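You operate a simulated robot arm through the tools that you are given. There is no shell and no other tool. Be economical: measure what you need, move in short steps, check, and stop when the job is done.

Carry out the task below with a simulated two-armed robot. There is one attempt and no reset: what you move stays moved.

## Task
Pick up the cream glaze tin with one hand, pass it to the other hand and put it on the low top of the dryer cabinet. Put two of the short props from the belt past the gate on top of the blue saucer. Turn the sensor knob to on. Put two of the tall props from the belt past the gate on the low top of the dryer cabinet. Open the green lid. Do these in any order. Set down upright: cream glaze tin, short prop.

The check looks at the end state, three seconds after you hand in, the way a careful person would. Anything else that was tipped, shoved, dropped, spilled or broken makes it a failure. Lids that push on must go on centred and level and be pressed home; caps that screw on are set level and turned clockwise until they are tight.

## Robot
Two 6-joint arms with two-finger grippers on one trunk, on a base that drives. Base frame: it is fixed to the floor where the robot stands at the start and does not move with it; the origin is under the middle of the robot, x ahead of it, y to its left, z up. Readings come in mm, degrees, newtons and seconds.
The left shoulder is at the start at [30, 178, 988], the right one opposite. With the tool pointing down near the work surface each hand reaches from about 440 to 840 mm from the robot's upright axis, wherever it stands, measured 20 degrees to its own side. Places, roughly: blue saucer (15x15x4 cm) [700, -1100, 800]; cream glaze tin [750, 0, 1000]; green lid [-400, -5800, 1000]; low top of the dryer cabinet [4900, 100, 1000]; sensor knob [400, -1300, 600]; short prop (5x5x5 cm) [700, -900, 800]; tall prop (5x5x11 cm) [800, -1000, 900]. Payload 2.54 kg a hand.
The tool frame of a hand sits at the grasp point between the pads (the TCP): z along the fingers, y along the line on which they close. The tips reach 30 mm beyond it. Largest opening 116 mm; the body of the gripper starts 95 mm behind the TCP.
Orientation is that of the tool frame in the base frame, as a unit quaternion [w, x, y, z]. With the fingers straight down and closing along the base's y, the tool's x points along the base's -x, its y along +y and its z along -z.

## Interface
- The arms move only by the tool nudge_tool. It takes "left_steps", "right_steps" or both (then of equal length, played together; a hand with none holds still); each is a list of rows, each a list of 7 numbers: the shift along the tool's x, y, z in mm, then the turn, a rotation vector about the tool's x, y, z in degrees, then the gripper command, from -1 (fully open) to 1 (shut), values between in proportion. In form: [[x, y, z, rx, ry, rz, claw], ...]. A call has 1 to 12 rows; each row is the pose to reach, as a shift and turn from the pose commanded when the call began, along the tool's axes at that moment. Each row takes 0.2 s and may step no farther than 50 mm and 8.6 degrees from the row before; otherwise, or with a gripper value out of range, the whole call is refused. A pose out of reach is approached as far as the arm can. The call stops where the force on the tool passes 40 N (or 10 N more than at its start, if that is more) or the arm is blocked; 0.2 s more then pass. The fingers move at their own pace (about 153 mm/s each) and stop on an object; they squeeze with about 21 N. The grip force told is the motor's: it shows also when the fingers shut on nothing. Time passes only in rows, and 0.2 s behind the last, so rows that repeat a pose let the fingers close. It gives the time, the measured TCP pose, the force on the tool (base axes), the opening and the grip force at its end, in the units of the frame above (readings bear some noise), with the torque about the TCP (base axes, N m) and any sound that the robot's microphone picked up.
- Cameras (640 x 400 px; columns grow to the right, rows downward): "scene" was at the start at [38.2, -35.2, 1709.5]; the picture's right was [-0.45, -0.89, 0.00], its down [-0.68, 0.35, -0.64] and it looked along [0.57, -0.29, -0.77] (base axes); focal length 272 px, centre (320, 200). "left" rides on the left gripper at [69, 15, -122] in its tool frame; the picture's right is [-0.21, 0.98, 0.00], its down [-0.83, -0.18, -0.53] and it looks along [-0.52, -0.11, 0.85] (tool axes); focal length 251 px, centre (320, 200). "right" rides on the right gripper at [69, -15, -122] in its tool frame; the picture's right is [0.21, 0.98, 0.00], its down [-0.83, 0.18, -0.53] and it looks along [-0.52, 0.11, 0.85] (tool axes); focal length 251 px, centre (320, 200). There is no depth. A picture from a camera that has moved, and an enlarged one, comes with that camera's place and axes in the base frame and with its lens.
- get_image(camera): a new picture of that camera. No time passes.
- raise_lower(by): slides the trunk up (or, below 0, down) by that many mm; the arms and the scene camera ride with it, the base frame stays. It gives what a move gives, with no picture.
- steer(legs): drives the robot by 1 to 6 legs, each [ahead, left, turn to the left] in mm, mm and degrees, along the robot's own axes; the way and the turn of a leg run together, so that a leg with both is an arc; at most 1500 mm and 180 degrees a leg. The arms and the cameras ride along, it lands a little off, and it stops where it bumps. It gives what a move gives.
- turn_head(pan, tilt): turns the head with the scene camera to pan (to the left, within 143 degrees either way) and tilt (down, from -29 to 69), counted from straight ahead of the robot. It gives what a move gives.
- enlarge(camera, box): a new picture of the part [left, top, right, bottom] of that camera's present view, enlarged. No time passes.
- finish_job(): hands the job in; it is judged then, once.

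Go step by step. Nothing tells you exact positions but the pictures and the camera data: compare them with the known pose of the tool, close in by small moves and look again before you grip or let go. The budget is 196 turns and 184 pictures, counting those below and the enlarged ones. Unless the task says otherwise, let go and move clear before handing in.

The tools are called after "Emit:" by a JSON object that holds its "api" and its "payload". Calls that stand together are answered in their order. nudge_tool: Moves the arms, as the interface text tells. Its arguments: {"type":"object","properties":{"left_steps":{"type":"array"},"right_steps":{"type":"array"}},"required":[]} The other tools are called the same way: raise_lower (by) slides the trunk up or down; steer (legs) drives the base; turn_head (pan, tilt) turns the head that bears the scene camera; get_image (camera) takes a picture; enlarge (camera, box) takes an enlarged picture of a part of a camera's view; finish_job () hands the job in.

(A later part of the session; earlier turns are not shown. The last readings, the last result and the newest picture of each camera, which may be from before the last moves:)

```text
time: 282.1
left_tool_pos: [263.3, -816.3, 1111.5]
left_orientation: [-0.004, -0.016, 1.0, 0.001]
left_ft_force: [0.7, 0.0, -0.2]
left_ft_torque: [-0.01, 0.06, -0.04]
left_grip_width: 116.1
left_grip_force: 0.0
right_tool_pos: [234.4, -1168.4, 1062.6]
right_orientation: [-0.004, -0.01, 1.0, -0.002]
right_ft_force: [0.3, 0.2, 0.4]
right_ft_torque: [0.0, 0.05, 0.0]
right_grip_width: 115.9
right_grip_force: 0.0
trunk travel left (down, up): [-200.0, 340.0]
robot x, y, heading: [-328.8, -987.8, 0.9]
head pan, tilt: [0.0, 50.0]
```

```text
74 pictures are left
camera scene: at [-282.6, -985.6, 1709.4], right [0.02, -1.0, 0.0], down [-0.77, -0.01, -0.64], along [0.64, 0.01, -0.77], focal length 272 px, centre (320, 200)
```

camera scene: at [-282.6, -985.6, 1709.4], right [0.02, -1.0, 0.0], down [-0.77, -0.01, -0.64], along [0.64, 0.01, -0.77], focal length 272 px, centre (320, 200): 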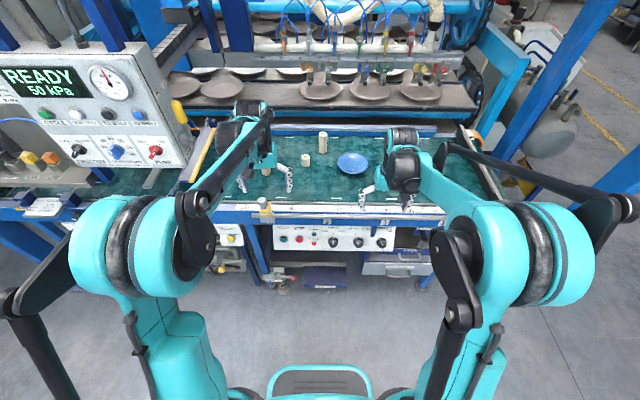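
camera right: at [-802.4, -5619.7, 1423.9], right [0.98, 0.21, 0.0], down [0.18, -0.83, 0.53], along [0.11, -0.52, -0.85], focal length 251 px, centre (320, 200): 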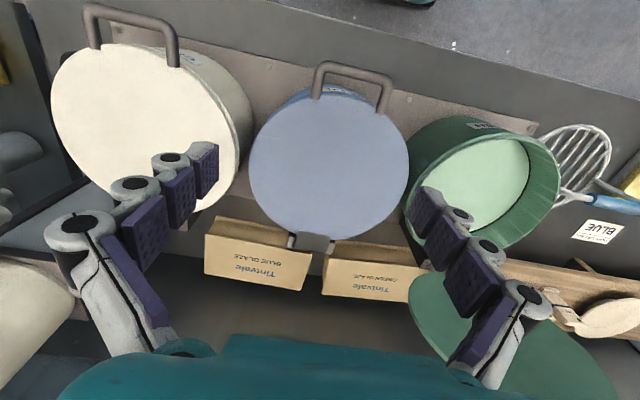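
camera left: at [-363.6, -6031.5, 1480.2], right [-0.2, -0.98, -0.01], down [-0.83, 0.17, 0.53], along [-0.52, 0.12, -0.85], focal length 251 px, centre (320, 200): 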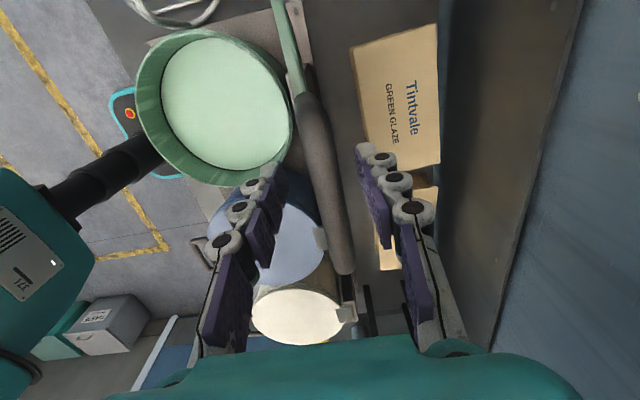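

Zoom on the front panel to read the sensor knob.

Emit:
{"api": "enlarge", "payload": {"camera": "scene", "box": [255, 210, 415, 310]}}

```text
4.00 times, centred on (335, 260) of scene
camera zoom: at [-282.6, -985.6, 1709.4], right [0.02, -1.0, 0.0], down [-0.77, -0.01, -0.64], along [0.64, 0.01, -0.77], focal length 1086 px, centre (260, -40)
```

zoom: 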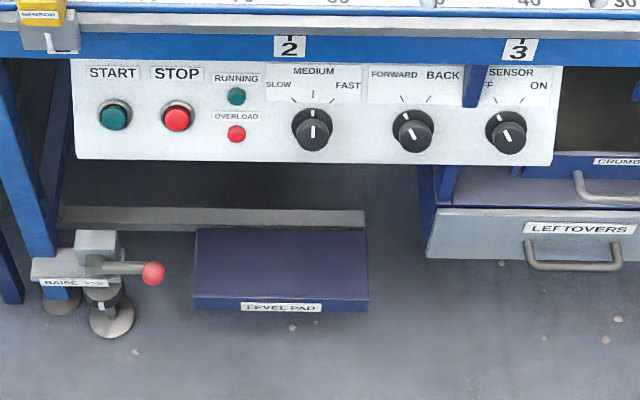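

The sensor knob points to OFF (upper left); ON is upper right, so it turns clockwise ~65°. I'll back up a bit, lower the trunk, and pitch the right hand forward near the panel.

Emit:
{"api": "steer", "payload": {"legs": [[-150, 0, -0.9]]}}

Emit:
{"api": "raise_lower", "payload": {"by": -190}}

Emit:
{"api": "nudge_tool", "payload": {"left_steps": [[10, 0, -12, 0, 0, 0, -1], [20, 0, -24, 0, 0, 0, -1], [30, 0, -36, 0, 0, 0, -1], [40, 0, -48, 0, 0, 0, -1], [50, 0, -60, 0, 0, 0, -1], [50, 0, -72, 0, 0, 0, -1], [50, 0, -84, 0, 0, 0, -1], [50, 0, -96, 0, 0, 0, -1], [50, 0, -100, 0, 0, 0, -1]], "right_steps": [[-15, -11, 20, 0, -8, 0, -1], [-30, -22, 40, 0, -16, 0, -1], [-45, -33, 60, 0, -24, 0, -1], [-60, -44, 80, 0, -32, 0, -1], [-75, -56, 100, 0, -40, 0, -1], [-90, -67, 120, 0, -48, 0, -1], [-105, -78, 140, 0, -56, 0, -1], [-120, -90, 160, 0, -64, 0, -1], [-130, -100, 180, 0, -70, 0, -1]]}}

Emit:
{"api": "get_image", "payload": {"camera": "right"}}

Emit:
{"api": "get_image", "payload": {"camera": "scene"}}

```text
time: 283.5
left_tool_pos: [113.4, -829.8, 1111.5]
left_orientation: [-0.004, -0.008, 1.0, 0.002]
left_ft_force: [-0.5, -0.6, -0.5]
left_ft_torque: [0.03, -0.06, 0.02]
left_grip_width: 116.2
left_grip_force: 0.0
right_tool_pos: [80.1, -1178.1, 1063.0]
right_orientation: [-0.002, -0.001, 1.0, -0.002]
right_ft_force: [-0.2, -0.3, 0.7]
right_ft_torque: [0.0, -0.03, 0.0]
right_grip_width: 116.1
right_grip_force: 0.0
trunk travel left (down, up): [-200.0, 340.0]
robot x, y, heading: [-480.0, -989.5, 0.0]
head pan, tilt: [0.0, 50.0]
```

```text
time: 285.6
left_tool_pos: [115.2, -827.2, 922.2]
left_orientation: [-0.004, -0.009, 1.0, 0.002]
left_ft_force: [-0.6, -0.4, 0.0]
left_ft_torque: [0.01, 0.01, 0.04]
left_grip_width: 116.1
left_grip_force: 0.0
right_tool_pos: [80.8, -1178.1, 872.7]
right_orientation: [-0.003, -0.001, 1.0, -0.003]
right_ft_force: [0.0, 0.1, -0.3]
right_ft_torque: [0.03, -0.04, 0.03]
right_grip_width: 116.3
right_grip_force: 0.1
trunk travel left (down, up): [-10.0, 530.0]
robot x, y, heading: [-481.6, -988.5, 0.3]
head pan, tilt: [0.0, 50.0]
```

```text
time: 287.6
left_tool_pos: [66.8, -830.0, 1022.6]
left_orientation: [-0.004, -0.008, 1.0, 0.003]
left_ft_force: [-0.2, 0.3, 0.1]
left_ft_torque: [0.02, 0.02, -0.02]
left_grip_width: 115.9
left_grip_force: 0.0
right_tool_pos: [255.6, -1293.5, 716.6]
right_orientation: [0.571, -0.003, 0.821, 0.0]
right_ft_force: [0.2, 0.3, -0.1]
right_ft_torque: [-0.03, 0.01, 0.0]
right_grip_width: 116.0
right_grip_force: 0.1
right hand out of reach, approached as far as the arm can: row 7, 8, 9
trunk travel left (down, up): [-10.0, 530.0]
robot x, y, heading: [-480.3, -987.0, -0.0]
head pan, tilt: [0.0, 50.0]
```

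```text
72 pictures are left
camera right: at [116.2, -1307.6, 693.0], right [-0.08, 0.98, -0.21], down [-0.21, 0.19, 0.96], along [0.97, 0.12, 0.19], focal length 251 px, centre (320, 200)
```

right: 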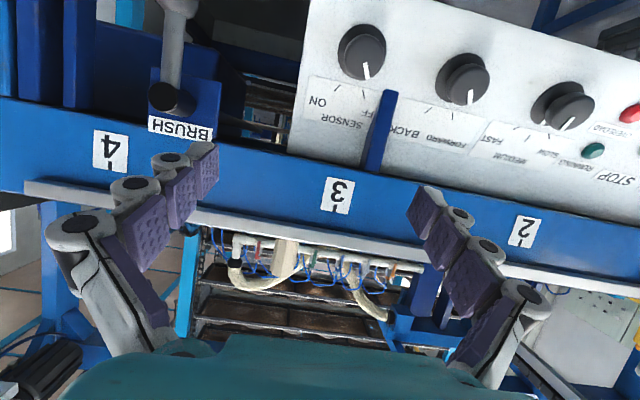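

```text
71 pictures are left
camera scene: at [-432.7, -988.7, 1519.4], right [0.0, -1.0, 0.0], down [-0.77, 0.0, -0.64], along [0.64, 0.0, -0.77], focal length 272 px, centre (320, 200)
```

scene: 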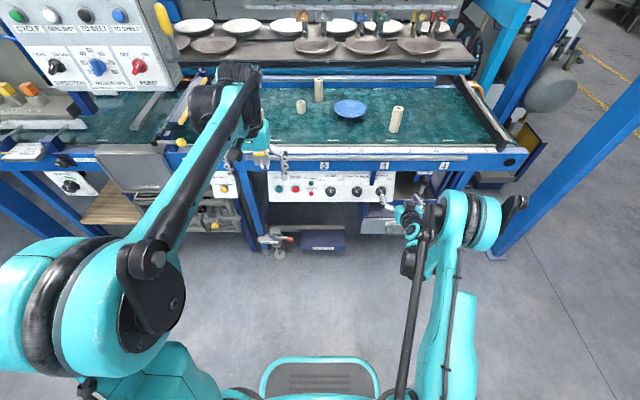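

The hand needs a flatter forearm to get that low: back the base up and extend the arm further, then lower.

Emit:
{"api": "steer", "payload": {"legs": [[-170, 0, 0]]}}

Emit:
{"api": "nudge_tool", "payload": {"right_steps": [[0, 6, 36, 0, 0, 0, -1], [5, 12, 72, 0, 0, 0, -1], [15, 18, 108, 0, 0, 0, -1], [30, 24, 140, 0, 0, 0, -1], [46, 30, 165, 0, 0, 0, -1], [62, 30, 182, 0, 0, 0, -1]]}}

Emit:
{"api": "get_image", "payload": {"camera": "right"}}

```text
time: 289.0
left_tool_pos: [-106.4, -829.0, 1023.5]
left_orientation: [-0.004, -0.009, 1.0, 0.002]
left_ft_force: [-0.8, -1.3, -0.1]
left_ft_torque: [0.01, -0.01, -0.01]
left_grip_width: 115.6
left_grip_force: 0.1
right_tool_pos: [82.8, -1291.0, 716.6]
right_orientation: [0.57, -0.004, 0.821, 0.0]
right_ft_force: [-0.1, 0.2, -0.1]
right_ft_torque: [0.0, 0.03, -0.02]
right_grip_width: 115.9
right_grip_force: 0.1
trunk travel left (down, up): [-10.0, 530.0]
robot x, y, heading: [-652.0, -990.7, 0.1]
head pan, tilt: [0.0, 50.0]
```

```text
time: 290.4
left_tool_pos: [-106.0, -828.2, 1022.7]
left_orientation: [-0.005, -0.009, 1.0, 0.002]
left_ft_force: [-0.6, 0.6, 0.2]
left_ft_torque: [0.02, -0.01, 0.0]
left_grip_width: 116.2
left_grip_force: 0.0
right_tool_pos: [212.0, -1261.1, 630.6]
right_orientation: [0.57, -0.003, 0.822, 0.0]
right_ft_force: [0.6, 0.6, 0.5]
right_ft_torque: [-0.02, 0.0, 0.0]
right_grip_width: 116.2
right_grip_force: 0.1
right hand out of reach, approached as far as the arm can: row 5, 6
trunk travel left (down, up): [-10.0, 530.0]
robot x, y, heading: [-652.6, -990.0, 0.4]
head pan, tilt: [0.0, 50.0]
```

```text
70 pictures are left
camera right: at [73.0, -1277.1, 608.0], right [-0.08, 0.98, -0.21], down [-0.21, 0.18, 0.96], along [0.97, 0.12, 0.19], focal length 251 px, centre (320, 200)
```

right: 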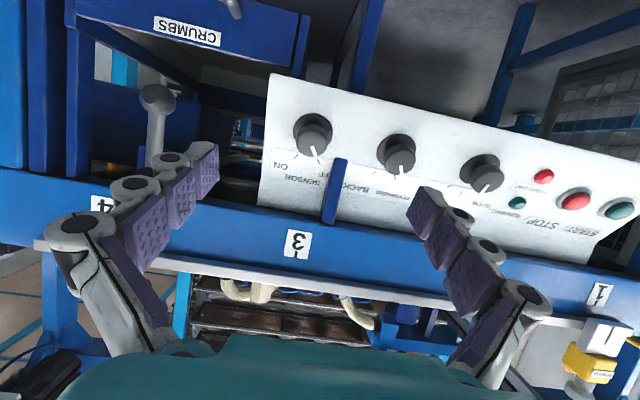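

Knob is at (390, −1265, 586). Extend a bit further and lower.

Emit:
{"api": "nudge_tool", "payload": {"right_steps": [[-10, 0, 30, 0, 0, 0, -1], [-12, 0, 60, 0, 0, 0, -1], [0, 0, 80, 0, 0, 0, -1], [15, -2, 90, 0, 0, 0, -1], [25, -3, 93, 0, 0, 0, -1]]}}

```text
time: 291.6
left_tool_pos: [-106.0, -828.7, 1022.4]
left_orientation: [-0.004, -0.009, 1.0, 0.002]
left_ft_force: [-0.4, 0.2, 0.5]
left_ft_torque: [0.01, 0.01, -0.02]
left_grip_width: 116.1
left_grip_force: 0.1
right_tool_pos: [244.0, -1258.1, 648.6]
right_orientation: [0.571, -0.003, 0.821, -0.001]
right_ft_force: [0.7, -0.6, 0.2]
right_ft_torque: [0.01, 0.03, -0.02]
right_grip_width: 115.8
right_grip_force: 0.2
right hand out of reach, approached as far as the arm can: row 1, 2, 3, 4, 5
trunk travel left (down, up): [-10.0, 530.0]
robot x, y, heading: [-651.3, -987.9, 0.1]
head pan, tilt: [0.0, 50.0]
```

The panel is tilted up by ~35°, so a 55° pitch is right. Reset the arm to that pitch, retract, then drive in and look.

Emit:
{"api": "nudge_tool", "payload": {"right_steps": [[15, -2, -38, 0, 4, 0, -1], [30, -4, -76, 0, 8, 0, -1], [45, -6, -114, 0, 12, 0, -1], [59, -7, -151, 0, 15, 0, -0.3]]}}

Emit:
{"api": "steer", "payload": {"legs": [[215, 0, 0]]}}

Emit:
{"api": "get_image", "payload": {"camera": "right"}}

```text
time: 292.6
left_tool_pos: [-106.0, -829.2, 1023.6]
left_orientation: [-0.003, -0.009, 1.0, 0.002]
left_ft_force: [-0.3, -0.3, -0.3]
left_ft_torque: [0.01, -0.02, 0.01]
left_grip_width: 116.1
left_grip_force: 0.0
right_tool_pos: [80.2, -1266.0, 649.4]
right_orientation: [0.459, -0.003, 0.888, -0.001]
right_ft_force: [-0.2, 0.8, 0.0]
right_ft_torque: [0.0, -0.02, -0.03]
right_grip_width: 75.3
right_grip_force: 0.1
trunk travel left (down, up): [-10.0, 530.0]
robot x, y, heading: [-651.7, -986.4, 0.3]
head pan, tilt: [0.0, 50.0]
```

```text
time: 294.3
left_tool_pos: [115.5, -829.7, 1022.1]
left_orientation: [-0.004, -0.009, 1.0, 0.002]
left_ft_force: [0.2, 0.1, -0.3]
left_ft_torque: [0.0, 0.05, -0.02]
left_grip_width: 116.1
left_grip_force: 0.0
right_tool_pos: [299.1, -1267.3, 648.1]
right_orientation: [0.459, -0.002, 0.889, -0.002]
right_ft_force: [0.8, -0.3, 0.0]
right_ft_torque: [0.0, 0.01, -0.02]
right_grip_width: 75.4
right_grip_force: 0.0
trunk travel left (down, up): [-10.0, 530.0]
robot x, y, heading: [-434.4, -987.3, 0.3]
head pan, tilt: [0.0, 50.0]
```

```text
69 pictures are left
camera right: at [159.3, -1281.7, 661.9], right [-0.13, 0.98, -0.18], down [0.04, 0.19, 0.98], along [0.99, 0.12, -0.07], focal length 251 px, centre (320, 200)
```

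right: 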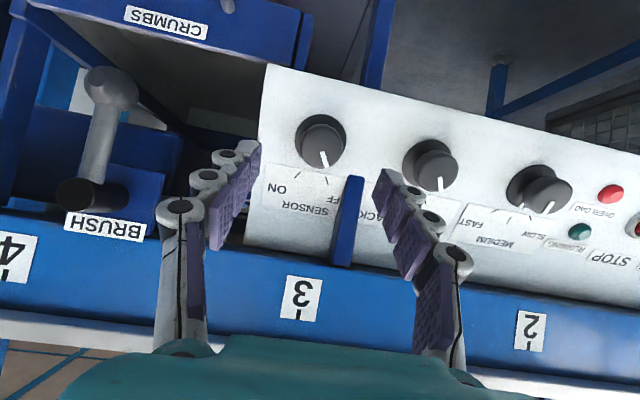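

Knob cap at about (400,−1264,588). Align the tool axis with it, pre-rotate the hand −50° about its axis, and move in part way.

Emit:
{"api": "nudge_tool", "payload": {"right_steps": [[-3, 0, 8, 0, 0, -8, -0.3], [-6, 0, 16, 0, 0, -16, -0.3], [-9, 1, 24, 0, 0, -24, -0.3], [-12, 1, 32, 0, 0, -32, -0.3], [-12, 1, 40, 0, 0, -40, -0.3], [-12, 1, 50, 0, 0, -48, -0.3], [-12, 1, 55, 0, 0, -50, -0.3]]}}

Emit:
{"api": "get_image", "payload": {"camera": "right"}}

```text
time: 295.9
left_tool_pos: [113.2, -828.8, 1023.8]
left_orientation: [-0.005, -0.008, 1.0, 0.002]
left_ft_force: [-0.5, -0.5, -1.0]
left_ft_torque: [0.0, 0.0, 0.0]
left_grip_width: 115.9
left_grip_force: 0.1
right_tool_pos: [352.0, -1265.2, 625.4]
right_orientation: [0.415, -0.378, 0.804, -0.195]
right_ft_force: [-0.7, -1.1, 0.2]
right_ft_torque: [0.02, -0.01, 0.02]
right_grip_width: 75.4
right_grip_force: 0.0
trunk travel left (down, up): [-10.0, 530.0]
robot x, y, heading: [-433.6, -986.0, 0.1]
head pan, tilt: [0.0, 50.0]
```

```text
68 pictures are left
camera right: at [232.4, -1327.8, 670.0], right [-0.52, 0.46, -0.72], down [-0.21, 0.75, 0.62], along [0.83, 0.47, -0.29], focal length 251 px, centre (320, 200)
```

right: 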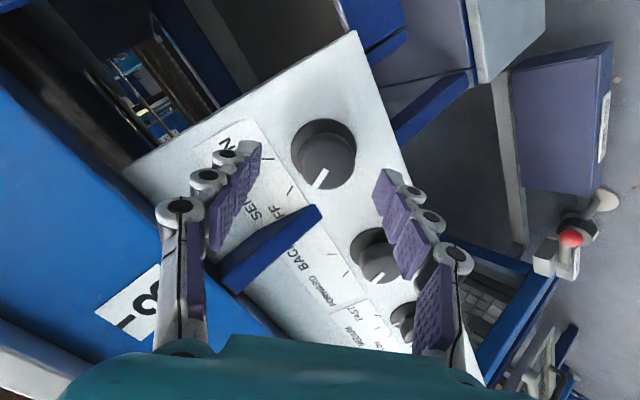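

Post end is ~44 mm off the axis, clear. Small centring correction and advance 38 mm.

Emit:
{"api": "nudge_tool", "payload": {"right_steps": [[-4, 4, 10, 0, 0, 0, -0.3], [-4, 4, 20, 0, 0, 0, -0.3], [-4, 4, 30, 0, 0, 0, -0.3], [-4, 4, 38, 0, 0, 0, -0.3]]}}

Emit:
{"api": "get_image", "payload": {"camera": "right"}}

```text
time: 296.9
left_tool_pos: [111.1, -830.5, 1024.4]
left_orientation: [-0.004, -0.008, 1.0, 0.001]
left_ft_force: [0.5, 0.5, -0.3]
left_ft_torque: [-0.01, 0.06, 0.01]
left_grip_width: 115.7
left_grip_force: 0.1
right_tool_pos: [379.9, -1261.7, 602.7]
right_orientation: [0.413, -0.38, 0.805, -0.195]
right_ft_force: [-36.5, -0.5, 8.6]
right_ft_torque: [0.2, 0.6, 0.89]
right_grip_width: 84.8
right_grip_force: 24.1
trunk travel left (down, up): [-10.0, 530.0]
robot x, y, heading: [-434.7, -987.1, 0.3]
head pan, tilt: [0.0, 50.0]
```

```text
67 pictures are left
camera right: at [260.7, -1322.7, 647.7], right [-0.52, 0.46, -0.72], down [-0.21, 0.75, 0.63], along [0.83, 0.48, -0.29], focal length 251 px, centre (320, 200)
```

right: 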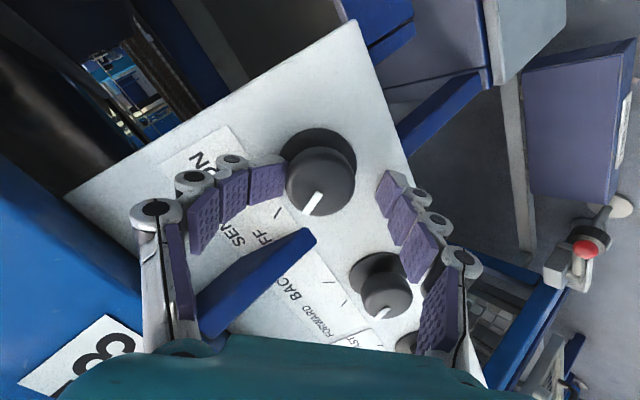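

The upper fingertip touches the panel; back off 7 mm and close on the knob.

Emit:
{"api": "nudge_tool", "payload": {"right_steps": [[0, 0, -7, 0, 0, 0, -0.3], [0, 0, -7, 0, 0, 0, 0.2], [0, 0, -7, 0, 0, 0, 1], [0, 0, -7, 0, 0, 0, 1], [0, 0, -7, 0, 0, 0, 1]]}}

Emit:
{"api": "get_image", "payload": {"camera": "right"}}

```text
time: 298.0
left_tool_pos: [109.0, -829.0, 1025.0]
left_orientation: [-0.002, -0.007, 1.0, 0.001]
left_ft_force: [0.4, 0.3, -0.8]
left_ft_torque: [-0.04, -0.02, -0.01]
left_grip_width: 116.1
left_grip_force: 0.0
right_tool_pos: [373.0, -1264.7, 612.1]
right_orientation: [0.418, -0.375, 0.803, -0.199]
right_ft_force: [-19.4, 1.9, 22.0]
right_ft_torque: [-0.09, -1.12, -0.34]
right_grip_width: 47.5
right_grip_force: 44.5
trunk travel left (down, up): [-10.0, 530.0]
robot x, y, heading: [-432.3, -989.2, 0.2]
head pan, tilt: [0.0, 50.0]
stopped in row 5 (right hand): the force on the tool passed its limit at 47 N (the readings are from after the stop); the commanded pose is now the measured one
```

```text
66 pictures are left
camera right: at [253.6, -1325.3, 655.8], right [-0.51, 0.46, -0.73], down [-0.21, 0.75, 0.62], along [0.84, 0.47, -0.28], focal length 251 px, centre (320, 200)
```

right: 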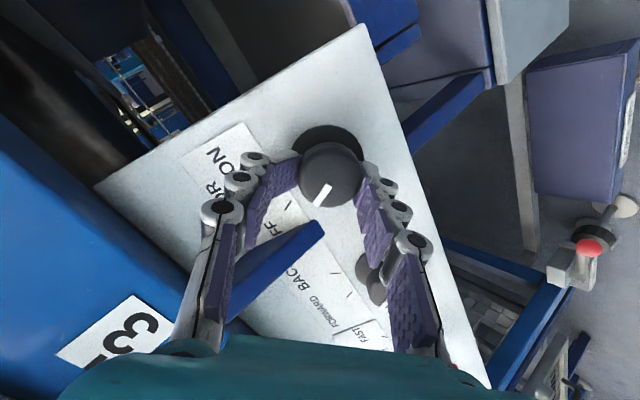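

Knob is held. Turn clockwise in steps and check.

Emit:
{"api": "nudge_tool", "payload": {"right_steps": [[0, 0, 0, 0, 0, 8, 1], [0, 0, 0, 0, 0, 16, 1], [0, 0, 0, 0, 0, 24, 1], [0, 0, 0, 0, 0, 32, 1]]}}

Emit:
{"api": "get_image", "payload": {"camera": "right"}}

```text
time: 298.6
left_tool_pos: [108.3, -828.3, 1023.5]
left_orientation: [-0.003, -0.006, 1.0, 0.002]
left_ft_force: [0.1, 0.2, -0.2]
left_ft_torque: [-0.01, 0.01, -0.02]
left_grip_width: 115.9
left_grip_force: 0.0
right_tool_pos: [372.2, -1264.8, 613.6]
right_orientation: [0.439, -0.271, 0.844, -0.146]
right_ft_force: [-20.8, 4.5, 20.8]
right_ft_torque: [-0.14, -1.13, -0.63]
right_grip_width: 45.7
right_grip_force: 45.1
trunk travel left (down, up): [-10.0, 530.0]
robot x, y, heading: [-430.4, -984.6, -0.0]
head pan, tilt: [0.0, 50.0]
stopped in row 3 (right hand): the force on the tool passed its limit at 53 N (the readings are from after the stop); the commanded pose is now the measured one
```

```text
65 pictures are left
camera right: at [244.1, -1316.0, 644.3], right [-0.42, 0.67, -0.61], down [-0.11, 0.63, 0.76], along [0.9, 0.39, -0.19], focal length 251 px, centre (320, 200)
```

right: 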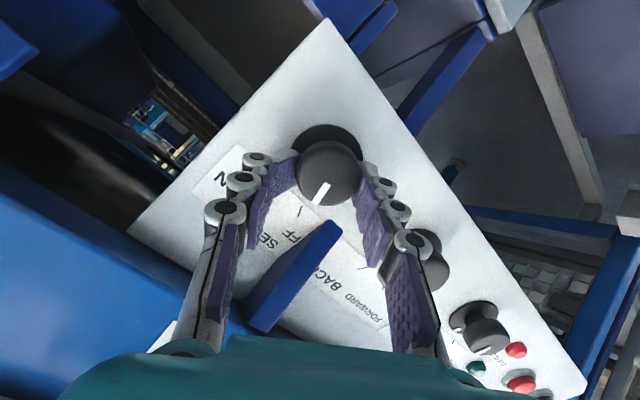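

The knob turned with the hand. Ease the grip slightly and continue turning.

Emit:
{"api": "nudge_tool", "payload": {"right_steps": [[0, 0, -1, 0, 0, 4, 0.3], [0, 0, -2, 0, 0, 10, 0.3], [0, 0, -2, 0, 0, 16, 0.3], [0, 0, -2, 0, 0, 22, 0.3], [0, 0, -2, 0, 0, 28, 0.3]]}}

Emit:
{"api": "get_image", "payload": {"camera": "right"}}

```text
time: 299.8
left_tool_pos: [108.2, -829.9, 1024.5]
left_orientation: [-0.003, -0.007, 1.0, 0.002]
left_ft_force: [-0.5, 1.3, 0.0]
left_ft_torque: [0.0, -0.01, -0.02]
left_grip_width: 116.0
left_grip_force: 0.1
right_tool_pos: [369.8, -1265.1, 611.5]
right_orientation: [0.457, -0.088, 0.884, -0.049]
right_ft_force: [-27.1, 6.4, 15.0]
right_ft_torque: [-0.65, -0.77, -1.23]
right_grip_width: 39.4
right_grip_force: 44.5
trunk travel left (down, up): [-10.0, 530.0]
robot x, y, heading: [-435.2, -986.9, 0.2]
head pan, tilt: [0.0, 50.0]
stopped in row 5 (right hand): the force on the tool passed its limit at 52 N (the readings are from after the stop); the commanded pose is now the measured one
```

```text
64 pictures are left
camera right: at [231.0, -1291.9, 629.9], right [-0.23, 0.91, -0.33], down [0.01, 0.35, 0.94], along [0.97, 0.21, -0.09], focal length 251 px, centre (320, 200)
```

right: 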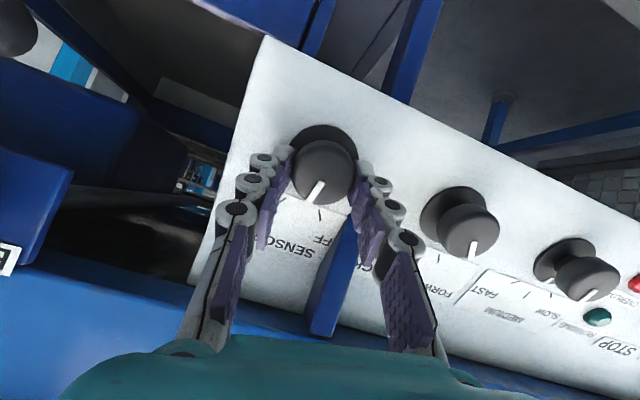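

It is turning. Continue clockwise.

Emit:
{"api": "nudge_tool", "payload": {"right_steps": [[0, 0, 0, 0, 0, 6, 0.35], [0, 0, 0, 0, 0, 12, 0.35], [0, 0, 0, 0, 0, 18, 0.35], [0, 0, 0, 0, 0, 24, 0.35], [0, 0, 0, 0, 0, 30, 0.35]]}}

Emit:
{"api": "get_image", "payload": {"camera": "right"}}

```text
time: 300.5
left_tool_pos: [108.4, -829.3, 1024.0]
left_orientation: [-0.003, -0.006, 1.0, 0.001]
left_ft_force: [-0.8, 0.3, 0.4]
left_ft_torque: [0.02, -0.04, -0.01]
left_grip_width: 115.8
left_grip_force: 0.1
right_tool_pos: [367.7, -1264.4, 610.3]
right_orientation: [0.457, 0.011, 0.889, 0.004]
right_ft_force: [-23.0, 2.9, 17.2]
right_ft_torque: [0.21, -0.04, 0.81]
right_grip_width: 36.9
right_grip_force: 44.6
trunk travel left (down, up): [-10.0, 530.0]
robot x, y, heading: [-433.1, -988.6, 0.1]
head pan, tilt: [0.0, 50.0]
stopped in row 3 (right hand): the force on the tool passed its limit at 47 N (the readings are from after the stop); the commanded pose is now the measured one
```

```text
63 pictures are left
camera right: at [226.9, -1276.5, 625.2], right [-0.11, 0.98, -0.16], down [0.05, 0.16, 0.99], along [0.99, 0.1, -0.07], focal length 251 px, centre (320, 200)
```

right: 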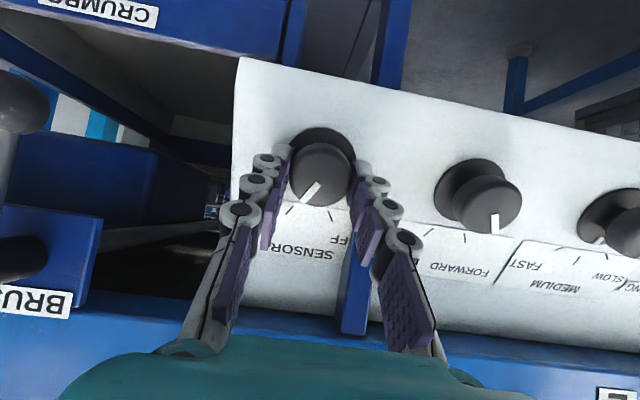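

The marker now lines up with the ON tick. Release and back away to check.

Emit:
{"api": "nudge_tool", "payload": {"right_steps": [[0, 0, 0, 0, 0, 0, 0], [0, 0, 0, 0, 0, 0, -0.3], [0, 0, -20, 0, 0, 0, -0.3], [0, 0, -50, 0, 0, 0, -0.3], [0, 0, -90, 0, 0, 0, -0.3]]}}

Emit:
{"api": "get_image", "payload": {"camera": "right"}}

```text
time: 301.7
left_tool_pos: [111.5, -830.4, 1023.4]
left_orientation: [-0.004, -0.007, 1.0, 0.002]
left_ft_force: [0.5, 0.6, -0.4]
left_ft_torque: [0.02, -0.03, 0.01]
left_grip_width: 115.8
left_grip_force: 0.0
right_tool_pos: [294.5, -1263.3, 659.7]
right_orientation: [0.457, 0.011, 0.89, 0.004]
right_ft_force: [-0.1, 0.2, 0.1]
right_ft_torque: [0.01, -0.02, 0.02]
right_grip_width: 75.4
right_grip_force: 0.1
trunk travel left (down, up): [-10.0, 530.0]
robot x, y, heading: [-437.3, -982.7, 0.0]
head pan, tilt: [0.0, 50.0]
```

```text
62 pictures are left
camera right: at [154.3, -1275.6, 675.2], right [-0.11, 0.98, -0.16], down [0.05, 0.16, 0.99], along [0.99, 0.1, -0.07], focal length 251 px, centre (320, 200)
```

right: 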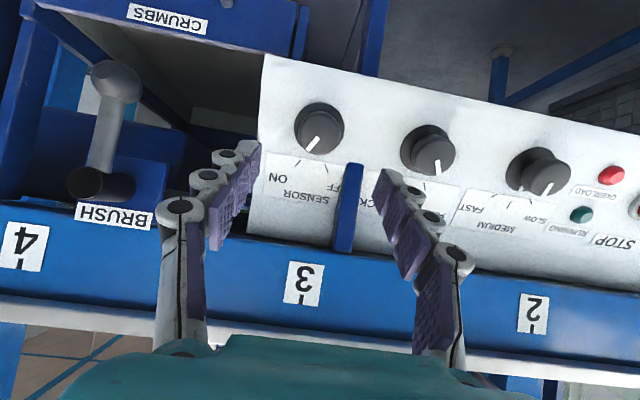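

Emit:
{"api": "enlarge", "payload": {"camera": "right", "box": [260, 80, 380, 220]}}

```text
2.86 times, centred on (320, 150) of right
camera zoom: at [154.3, -1275.6, 675.2], right [-0.11, 0.98, -0.16], down [0.05, 0.16, 0.99], along [0.99, 0.1, -0.07], focal length 718 px, centre (320, 343)
```

zoom: 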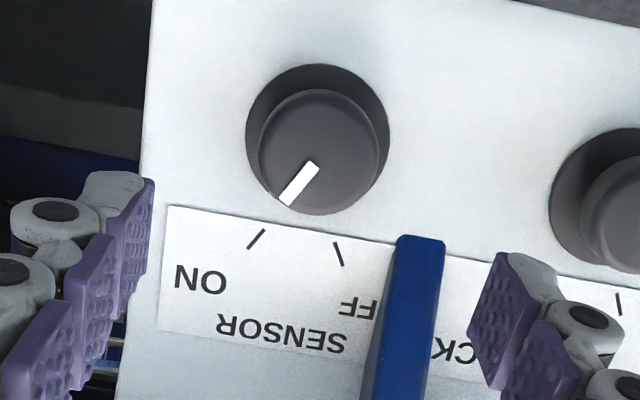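

Knob is on ON. Back off, restore the right hand to vertical and raise the trunk.

Emit:
{"api": "steer", "payload": {"legs": [[-150, 0, 0]]}}

Emit:
{"api": "nudge_tool", "payload": {"right_steps": [[-12, -3, -35, 0, 7.8, 0, -1], [-24, -6, -70, 0, 15.7, 0, -1], [-36, -9, -105, 0, 23.5, 0, -1], [-48, -12, -140, 0, 31.4, 0, -1], [-60, -15, -175, 0, 39.2, 0, -1], [-72, -18, -210, 0, 47.1, 0, -1], [-85, -20, -245, 0, 55, 0, -1]]}}

Emit:
{"api": "raise_lower", "payload": {"by": 190}}

```text
time: 303.0
left_tool_pos: [-34.9, -831.6, 1023.2]
left_orientation: [-0.003, -0.007, 1.0, 0.002]
left_ft_force: [-1.2, 0.7, -0.4]
left_ft_torque: [-0.01, 0.01, 0.01]
left_grip_width: 115.8
left_grip_force: 0.1
right_tool_pos: [148.4, -1265.5, 659.8]
right_orientation: [0.457, 0.012, 0.889, 0.004]
right_ft_force: [0.7, 0.0, 1.0]
right_ft_torque: [0.0, 0.0, -0.03]
right_grip_width: 75.5
right_grip_force: 0.1
trunk travel left (down, up): [-10.0, 530.0]
robot x, y, heading: [-578.5, -986.5, -0.1]
head pan, tilt: [0.0, 50.0]
```

```text
time: 304.6
left_tool_pos: [-33.8, -832.9, 1021.5]
left_orientation: [-0.004, -0.005, 1.0, 0.002]
left_ft_force: [-0.7, -0.2, -0.1]
left_ft_torque: [0.04, 0.01, 0.0]
left_grip_width: 116.2
left_grip_force: 0.0
right_tool_pos: [-1.2, -1285.8, 871.0]
right_orientation: [-0.006, 0.009, 1.0, 0.009]
right_ft_force: [-0.6, 0.6, -0.4]
right_ft_torque: [0.01, 0.01, 0.01]
right_grip_width: 116.1
right_grip_force: 0.0
trunk travel left (down, up): [-10.0, 530.0]
robot x, y, heading: [-579.9, -987.8, 0.0]
head pan, tilt: [0.0, 50.0]
```

```text
time: 306.7
left_tool_pos: [-33.9, -832.7, 1212.5]
left_orientation: [-0.004, -0.006, 1.0, 0.002]
left_ft_force: [0.5, 0.2, -0.6]
left_ft_torque: [-0.01, 0.03, -0.01]
left_grip_width: 116.2
left_grip_force: 0.1
right_tool_pos: [-2.2, -1284.8, 1059.2]
right_orientation: [-0.006, 0.01, 1.0, 0.009]
right_ft_force: [-0.9, 0.3, -0.4]
right_ft_torque: [-0.05, 0.0, -0.03]
right_grip_width: 116.1
right_grip_force: 0.0
trunk travel left (down, up): [-200.0, 340.0]
robot x, y, heading: [-583.7, -986.5, -0.1]
head pan, tilt: [0.0, 50.0]
```

Drive in to the belt again and look with both wrist cameras.

Emit:
{"api": "steer", "payload": {"legs": [[535, 0, 0]]}}

Emit:
{"api": "get_image", "payload": {"camera": "right"}}

Emit:
{"api": "get_image", "payload": {"camera": "left"}}

```text
time: 309.8
left_tool_pos: [506.9, -836.0, 1212.3]
left_orientation: [-0.004, -0.004, 1.0, 0.002]
left_ft_force: [-0.4, 0.1, 0.3]
left_ft_torque: [0.01, 0.02, 0.02]
left_grip_width: 116.0
left_grip_force: 0.0
right_tool_pos: [536.7, -1289.3, 1060.3]
right_orientation: [-0.007, 0.011, 1.0, 0.009]
right_ft_force: [0.1, -0.4, -0.2]
right_ft_torque: [0.02, -0.01, -0.03]
right_grip_width: 115.9
right_grip_force: 0.2
trunk travel left (down, up): [-200.0, 340.0]
robot x, y, heading: [-39.6, -987.2, -0.4]
head pan, tilt: [0.0, 50.0]
```

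```text
60 pictures are left
camera right: at [469.0, -1303.8, 1182.0], right [-0.19, 0.98, 0.02], down [0.84, 0.15, 0.53], along [0.51, 0.12, -0.85], focal length 251 px, centre (320, 200)
```

right: 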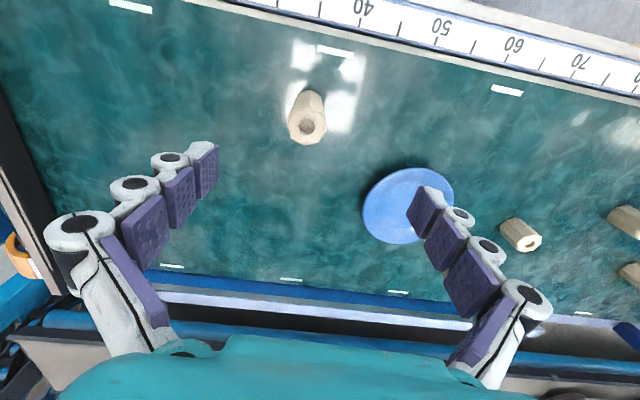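

```text
59 pictures are left
camera left: at [439.8, -821.0, 1334.3], right [0.21, 0.98, 0.0], down [0.83, -0.18, 0.53], along [0.52, -0.11, -0.85], focal length 251 px, centre (320, 200)
```

left: 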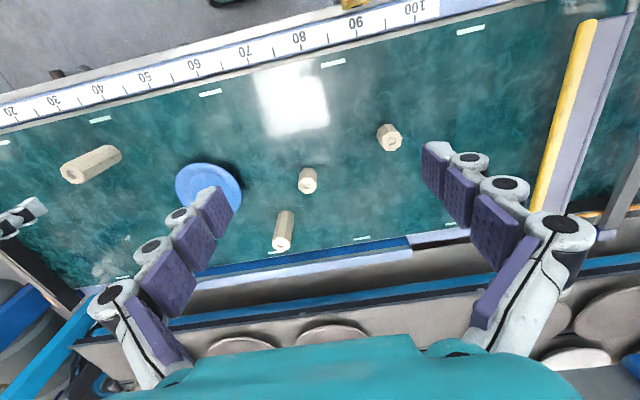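

The far props are unchanged. Right hand goes down over the tall prop at (545,−1294); left goes over the short prop at (686,−900).

Emit:
{"api": "nudge_tool", "payload": {"left_steps": [[-30, -10, 30, 0, 0, 0, -1], [-60, -21, 60, 0, 0, 0, -1], [-90, -32, 90, 0, 0, 0, -1], [-120, -43, 115, 0, 0, 0, -1], [-150, -54, 140, 0, 0, 0, -1], [-179, -64, 162, 0, 0, 0, -1]], "right_steps": [[-3, -2, 16, 0, 0, 0, -1], [-6, -4, 32, 0, 0, 0, -1], [-9, -5, 48, 0, 0, 0, -1], [-9, -5, 64, 0, 0, 0, -1], [-9, -5, 80, 0, 0, 0, -1], [-9, -5, 92, 0, 0, 0, -1]]}}

Emit:
{"api": "get_image", "payload": {"camera": "right"}}

Emit:
{"api": "get_image", "payload": {"camera": "left"}}

```text
time: 311.2
left_tool_pos: [687.8, -898.5, 1048.8]
left_orientation: [-0.005, -0.005, 1.0, 0.003]
left_ft_force: [0.6, 0.1, -0.2]
left_ft_torque: [0.04, 0.01, 0.0]
left_grip_width: 116.0
left_grip_force: 0.1
right_tool_pos: [546.2, -1292.7, 966.7]
right_orientation: [-0.007, 0.011, 1.0, 0.008]
right_ft_force: [0.1, 0.4, -0.2]
right_ft_torque: [0.02, 0.08, -0.01]
right_grip_width: 115.8
right_grip_force: 0.0
trunk travel left (down, up): [-200.0, 340.0]
robot x, y, heading: [-41.5, -988.8, 0.1]
head pan, tilt: [0.0, 50.0]
```

```text
58 pictures are left
camera right: at [477.5, -1307.2, 1089.7], right [-0.19, 0.98, 0.02], down [0.84, 0.15, 0.53], along [0.51, 0.12, -0.85], focal length 251 px, centre (320, 200)
```

right: 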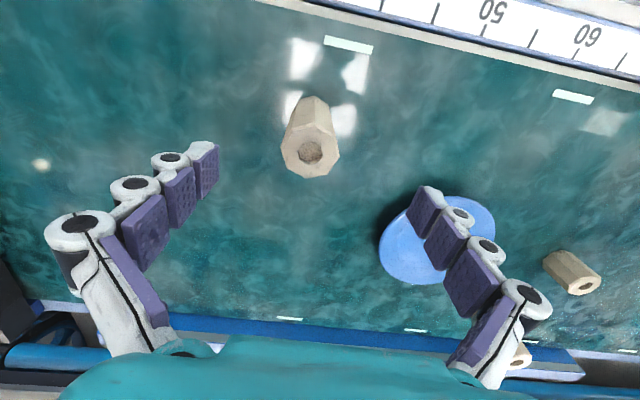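

```text
57 pictures are left
camera left: at [620.4, -884.5, 1170.2], right [0.21, 0.98, 0.0], down [0.83, -0.18, 0.53], along [0.51, -0.11, -0.85], focal length 251 px, centre (320, 200)
```

left: 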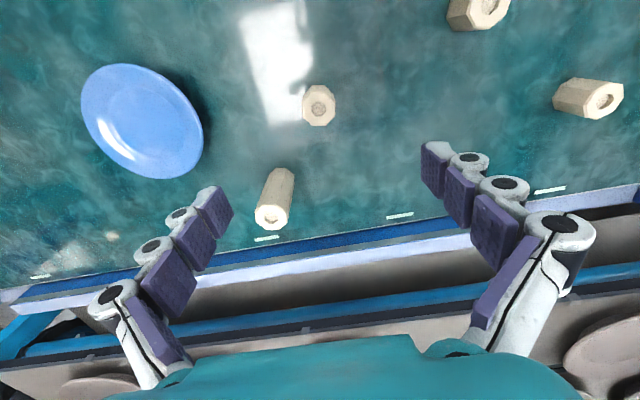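

Tall prop centred: lower and grip with the right; the left lowers further over the short prop.

Emit:
{"api": "nudge_tool", "payload": {"left_steps": [[3, -1, 30, 0, 0, 0, -1], [7, -2, 60, 0, 0, 0, -1], [7, -2, 90, 0, 0, 0, -1], [7, -2, 115, 0, 0, 0, -1], [7, -2, 115, 0, 0, 0, -1], [7, -2, 115, 0, 0, 0, -1]], "right_steps": [[-1, -3, 30, 0, 0, 0, -0.4], [-1, -3, 60, 0, 0, 0, -0.4], [-1, -3, 91, 0, 0, 0, -0.4], [-1, -3, 91, 0, 0, 0, 1], [-1, -3, 91, 0, 0, 0, 1], [-1, -3, 91, 0, 0, 0, 1]]}}

Emit:
{"api": "get_image", "payload": {"camera": "right"}}

Emit:
{"api": "get_image", "payload": {"camera": "left"}}

```text
time: 312.6
left_tool_pos: [677.7, -897.3, 933.6]
left_orientation: [-0.004, -0.004, 1.0, 0.002]
left_ft_force: [-0.1, 0.7, 0.2]
left_ft_torque: [0.02, 0.02, 0.02]
left_grip_width: 116.1
left_grip_force: 0.1
right_tool_pos: [545.4, -1293.8, 877.3]
right_orientation: [-0.006, 0.011, 1.0, 0.008]
right_ft_force: [0.4, 0.4, 0.1]
right_ft_torque: [-0.01, 0.0, 0.01]
right_grip_width: 41.2
right_grip_force: 21.1
trunk travel left (down, up): [-200.0, 340.0]
robot x, y, heading: [-43.2, -987.1, -0.4]
head pan, tilt: [0.0, 50.0]
```

```text
56 pictures are left
camera right: at [476.5, -1308.4, 999.2], right [-0.19, 0.98, 0.02], down [0.84, 0.15, 0.53], along [0.51, 0.12, -0.85], focal length 251 px, centre (320, 200)
```

right: 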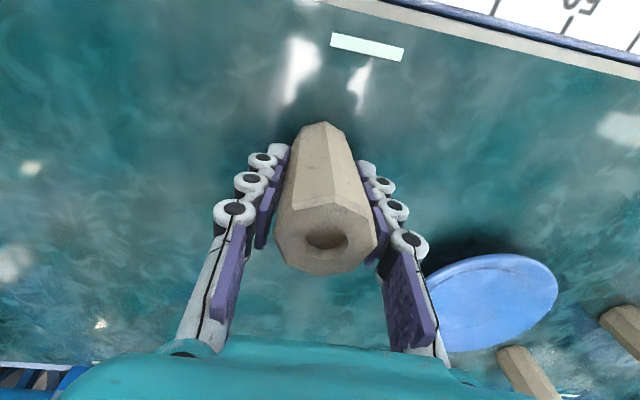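

```text
55 pictures are left
camera left: at [610.0, -883.8, 1056.6], right [0.21, 0.98, 0.0], down [0.83, -0.18, 0.53], along [0.52, -0.11, -0.85], focal length 251 px, centre (320, 200)
```

left: 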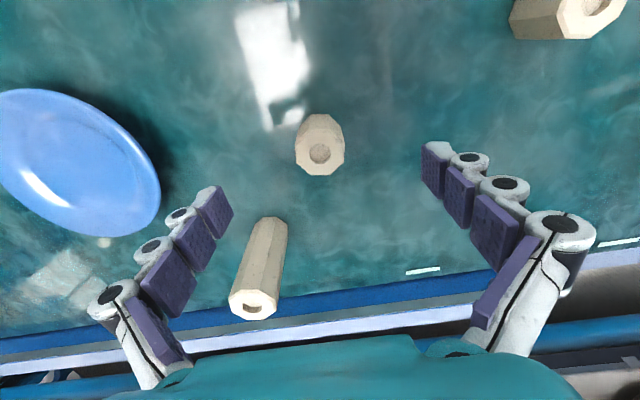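

Tall prop gripped by the right. Now grip the short prop with the left (z≈858), and lift the tall prop clear.

Emit:
{"api": "nudge_tool", "payload": {"left_steps": [[-5, -3, 25, 0, 0, 0, -1], [-5, -3, 50, 0, 0, 0, -0.5], [-5, -3, 73, 0, 0, 0, -0.3], [-5, -3, 73, 0, 0, 0, 1], [-5, -3, 73, 0, 0, 0, 1], [-5, -3, 73, 0, 0, 0, 1]], "right_steps": [[0, 0, -25, 0, 0, 0, 1], [0, 0, -50, 0, 0, 0, 1], [0, 0, -75, 0, 0, 0, 1], [0, 0, -100, 0, 0, 0, 1], [0, 0, -130, 0, 0, 0, 1], [0, 0, -150, 0, 0, 0, 1]]}}

Emit:
{"api": "get_image", "payload": {"camera": "left"}}

```text
time: 314.0
left_tool_pos: [681.6, -900.4, 861.4]
left_orientation: [-0.004, -0.003, 1.0, 0.003]
left_ft_force: [0.6, 0.5, -0.3]
left_ft_torque: [0.01, 0.02, 0.03]
left_grip_width: 39.9
left_grip_force: 21.1
right_tool_pos: [547.2, -1298.4, 1027.1]
right_orientation: [-0.006, 0.012, 1.0, 0.009]
right_ft_force: [-1.5, -0.3, -2.6]
right_ft_torque: [0.0, 0.01, -0.01]
right_grip_width: 41.1
right_grip_force: 21.3
trunk travel left (down, up): [-200.0, 340.0]
robot x, y, heading: [-40.2, -992.7, -0.3]
head pan, tilt: [0.0, 50.0]
```

```text
54 pictures are left
camera left: at [614.0, -886.9, 983.1], right [0.21, 0.98, 0.0], down [0.83, -0.18, 0.53], along [0.52, -0.11, -0.85], focal length 251 px, centre (320, 200)
```

left: 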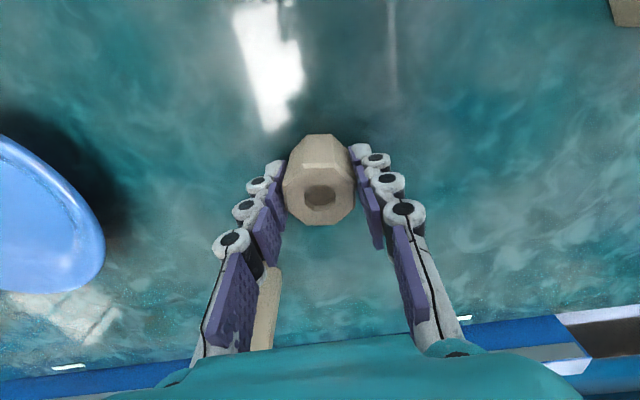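

Short prop gripped (its top is right at TCP height, so the belt is ≈812). Lift, strafe the base right, and look at the saucer.

Emit:
{"api": "nudge_tool", "payload": {"left_steps": [[0, 0, -35, 0, 0, 0, 1], [0, 0, -70, 0, 0, 0, 1], [0, 0, -105, 0, 0, 0, 1]]}}

Emit:
{"api": "steer", "payload": {"legs": [[0, -150, 0.3]]}}

Emit:
{"api": "get_image", "payload": {"camera": "left"}}

```text
time: 314.8
left_tool_pos: [682.2, -900.2, 967.3]
left_orientation: [-0.004, -0.003, 1.0, 0.002]
left_ft_force: [0.0, 0.0, -0.7]
left_ft_torque: [0.0, 0.01, 0.01]
left_grip_width: 39.9
left_grip_force: 21.5
right_tool_pos: [547.0, -1297.5, 1025.8]
right_orientation: [-0.006, 0.011, 1.0, 0.009]
right_ft_force: [-0.7, -0.4, -2.7]
right_ft_torque: [0.02, -0.01, 0.03]
right_grip_width: 41.0
right_grip_force: 21.1
trunk travel left (down, up): [-200.0, 340.0]
robot x, y, heading: [-41.8, -989.5, -0.3]
head pan, tilt: [0.0, 50.0]
```

```text
time: 316.2
left_tool_pos: [682.3, -1049.5, 967.4]
left_orientation: [-0.005, -0.006, 1.0, 0.003]
left_ft_force: [-0.2, -0.3, -1.4]
left_ft_torque: [0.1, -0.01, -0.01]
left_grip_width: 39.9
left_grip_force: 21.0
right_tool_pos: [548.5, -1447.4, 1025.6]
right_orientation: [-0.006, 0.008, 1.0, 0.01]
right_ft_force: [0.4, -0.5, -1.6]
right_ft_torque: [0.04, -0.04, -0.01]
right_grip_width: 41.1
right_grip_force: 20.8
trunk travel left (down, up): [-200.0, 340.0]
robot x, y, heading: [-40.2, -1139.5, -0.2]
head pan, tilt: [0.0, 50.0]
```

```text
53 pictures are left
camera left: at [614.1, -1035.0, 1088.2], right [0.2, 0.98, 0.0], down [0.83, -0.17, 0.53], along [0.52, -0.1, -0.85], focal length 251 px, centre (320, 200)
```

left: 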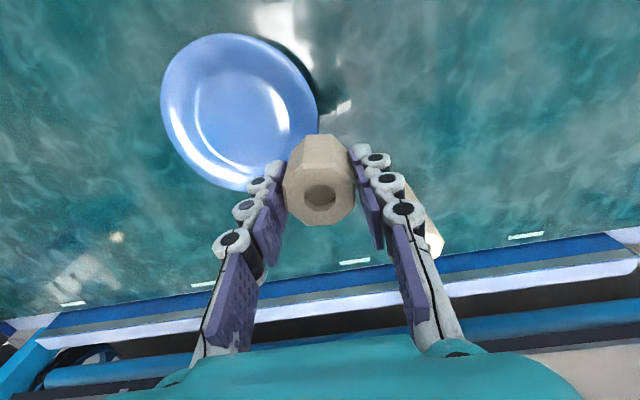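

Saucer centre ≈ (659,−1122), flat ≈ 99 mm across. First short prop goes at x≈684 (the far half), the second at x≈634. Move over and lower to just above.

Emit:
{"api": "nudge_tool", "payload": {"left_steps": [[-1, -36, 0, 0, 0, 0, 1], [-2, -72, 0, 0, 0, 0, 1], [-2, -72, 30, 0, 0, 0, 1], [-2, -72, 60, 0, 0, 0, 1], [-2, -72, 75, 0, 0, 0, 1]]}}

Emit:
{"api": "get_image", "payload": {"camera": "left"}}

```text
time: 317.4
left_tool_pos: [685.5, -1118.9, 891.1]
left_orientation: [-0.005, -0.006, 1.0, 0.002]
left_ft_force: [0.7, -0.4, -1.4]
left_ft_torque: [0.01, 0.03, -0.02]
left_grip_width: 39.7
left_grip_force: 21.1
right_tool_pos: [549.0, -1445.6, 1024.8]
right_orientation: [-0.006, 0.01, 1.0, 0.01]
right_ft_force: [0.0, 0.8, -1.9]
right_ft_torque: [0.02, -0.05, 0.0]
right_grip_width: 40.9
right_grip_force: 21.5
trunk travel left (down, up): [-200.0, 340.0]
robot x, y, heading: [-39.6, -1141.7, -0.1]
head pan, tilt: [0.0, 50.0]
```

```text
52 pictures are left
camera left: at [617.7, -1105.0, 1012.1], right [0.2, 0.98, 0.0], down [0.83, -0.17, 0.53], along [0.52, -0.1, -0.85], focal length 251 px, centre (320, 200)
```

left: 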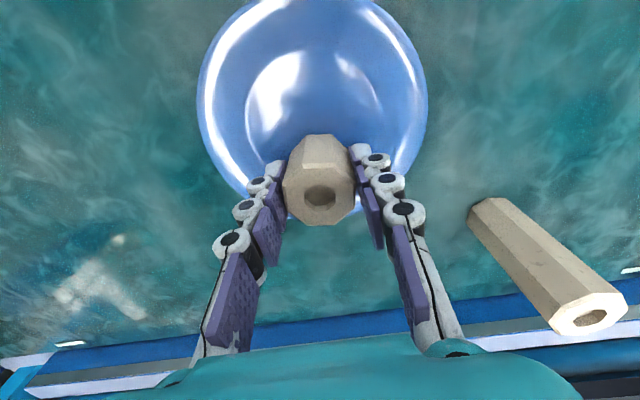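

Alignment looks right. Lower gently until contact.

Emit:
{"api": "nudge_tool", "payload": {"left_steps": [[0, 2, 5, 0, 0, 0, 1], [0, 2, 9, 0, 0, 0, 1], [0, 2, 12, 0, 0, 0, 1], [0, 2, 14, 0, 0, 0, 1]]}}

Emit:
{"api": "nudge_tool", "payload": {"left_steps": [[0, 0, 2, 0, 0, 0, 1], [0, 0, 4, 0, 0, 0, 1], [0, 0, 6, 0, 0, 0, 1]]}}

Emit:
{"api": "get_image", "payload": {"camera": "left"}}

```text
time: 318.4
left_tool_pos: [682.9, -1117.7, 878.4]
left_orientation: [-0.004, -0.007, 1.0, 0.002]
left_ft_force: [0.8, 1.0, 17.4]
left_ft_torque: [0.19, 0.09, -0.02]
left_grip_width: 38.2
left_grip_force: 21.1
right_tool_pos: [546.8, -1444.7, 1027.0]
right_orientation: [-0.005, 0.009, 1.0, 0.009]
right_ft_force: [-0.3, -0.2, -2.6]
right_ft_torque: [0.0, -0.01, 0.02]
right_grip_width: 40.8
right_grip_force: 20.6
trunk travel left (down, up): [-200.0, 340.0]
robot x, y, heading: [-37.7, -1141.1, -0.1]
head pan, tilt: [0.0, 50.0]
```

```text
time: 319.2
left_tool_pos: [682.7, -1118.2, 873.4]
left_orientation: [-0.002, -0.006, 1.0, 0.002]
left_ft_force: [9.5, 0.7, 37.9]
left_ft_torque: [-0.54, -0.21, -0.03]
left_grip_width: 38.2
left_grip_force: 21.3
right_tool_pos: [545.9, -1445.8, 1028.6]
right_orientation: [-0.005, 0.009, 1.0, 0.01]
right_ft_force: [0.5, -0.5, -3.3]
right_ft_torque: [0.02, -0.01, 0.02]
right_grip_width: 41.0
right_grip_force: 20.9
trunk travel left (down, up): [-200.0, 340.0]
robot x, y, heading: [-44.7, -1139.9, -0.2]
head pan, tilt: [0.0, 50.0]
```

```text
51 pictures are left
camera left: at [614.4, -1103.7, 995.0], right [0.2, 0.98, 0.0], down [0.83, -0.17, 0.53], along [0.52, -0.1, -0.85], focal length 251 px, centre (320, 200)
```

left: 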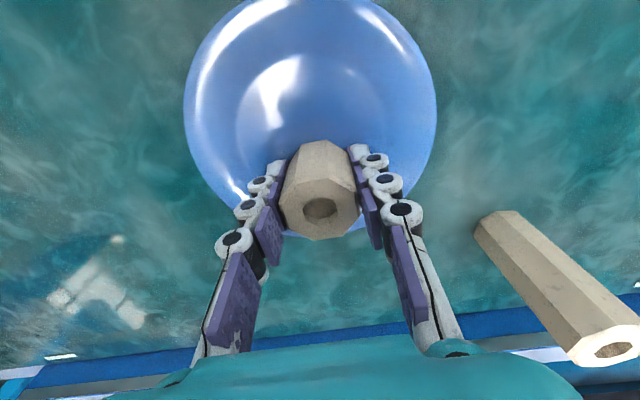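

Contact made on the saucer's flat. Relieve the pressure, open, and look.

Emit:
{"api": "nudge_tool", "payload": {"left_steps": [[0, 0, -4, 0, 0, 0, 1], [0, 0, -4, 0, 0, 0, 0.3], [0, 0, -4, 0, 0, 0, 0.1], [0, 0, -4, 0, 0, 0, -0.1]]}}

Emit:
{"api": "get_image", "payload": {"camera": "left"}}

```text
time: 320.2
left_tool_pos: [683.9, -1117.8, 874.1]
left_orientation: [-0.005, -0.006, 1.0, 0.002]
left_ft_force: [0.2, 0.2, 0.4]
left_ft_torque: [0.01, 0.04, 0.0]
left_grip_width: 63.6
left_grip_force: 0.0
right_tool_pos: [548.2, -1446.2, 1024.8]
right_orientation: [-0.006, 0.009, 1.0, 0.009]
right_ft_force: [-0.4, -0.3, -1.4]
right_ft_torque: [0.01, 0.0, -0.02]
right_grip_width: 40.7
right_grip_force: 21.0
trunk travel left (down, up): [-200.0, 340.0]
robot x, y, heading: [-42.1, -1141.7, 0.1]
head pan, tilt: [0.0, 50.0]
```

```text
50 pictures are left
camera left: at [616.2, -1104.0, 996.1], right [0.2, 0.98, 0.0], down [0.83, -0.17, 0.53], along [0.52, -0.1, -0.85], focal length 251 px, centre (320, 200)
```

left: 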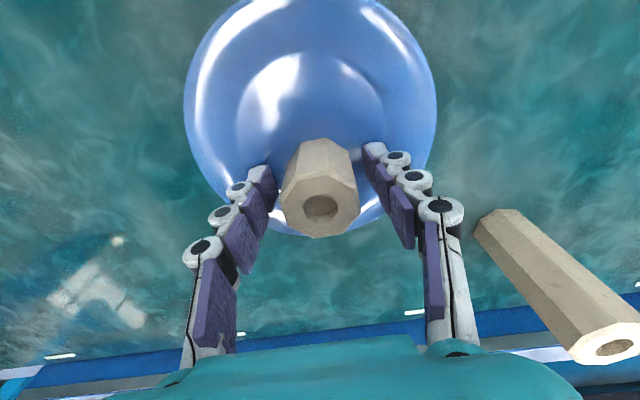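

Released. Lift straight up and view the saucer from above.

Emit:
{"api": "nudge_tool", "payload": {"left_steps": [[0, 0, -30, 0, 0, 0, -0.1], [0, 0, -70, 0, 0, 0, -0.1], [0, 0, -110, 0, 0, 0, -1], [0, 0, -150, 0, 0, 0, -1]]}}

Emit:
{"api": "get_image", "payload": {"camera": "left"}}

```text
time: 321.2
left_tool_pos: [684.1, -1116.8, 1026.3]
left_orientation: [-0.004, -0.006, 1.0, 0.001]
left_ft_force: [0.8, -0.4, 0.2]
left_ft_torque: [0.01, -0.01, 0.02]
left_grip_width: 115.9
left_grip_force: 0.1
right_tool_pos: [549.2, -1445.1, 1026.9]
right_orientation: [-0.006, 0.009, 1.0, 0.009]
right_ft_force: [-0.1, -0.2, -2.1]
right_ft_torque: [0.01, 0.02, 0.0]
right_grip_width: 40.9
right_grip_force: 21.2
trunk travel left (down, up): [-200.0, 340.0]
robot x, y, heading: [-43.7, -1140.8, -0.1]
head pan, tilt: [0.0, 50.0]
```

```text
49 pictures are left
camera left: at [616.7, -1102.9, 1147.5], right [0.2, 0.98, 0.0], down [0.83, -0.17, 0.53], along [0.52, -0.1, -0.85], focal length 251 px, centre (320, 200)
```

left: 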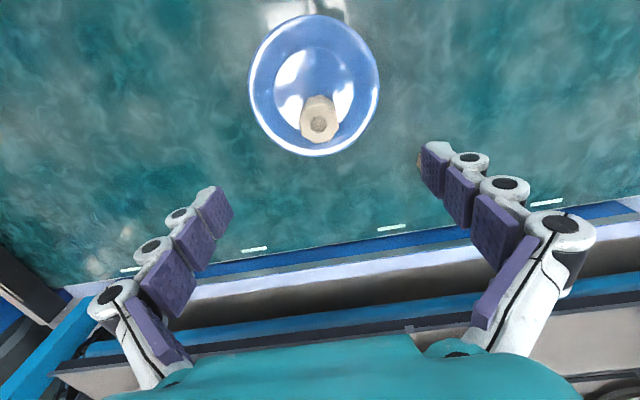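

Emit:
{"api": "enlarge", "payload": {"camera": "left", "box": [220, 0, 420, 170]}}

```text
2.35 times, centred on (320, 85) of left
camera zoom: at [616.7, -1102.9, 1147.5], right [0.2, 0.98, 0.0], down [0.83, -0.17, 0.53], along [0.52, -0.1, -0.85], focal length 592 px, centre (320, 471)
```

zoom: 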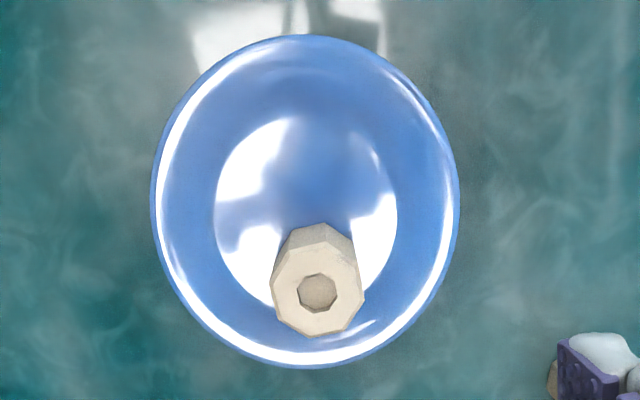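

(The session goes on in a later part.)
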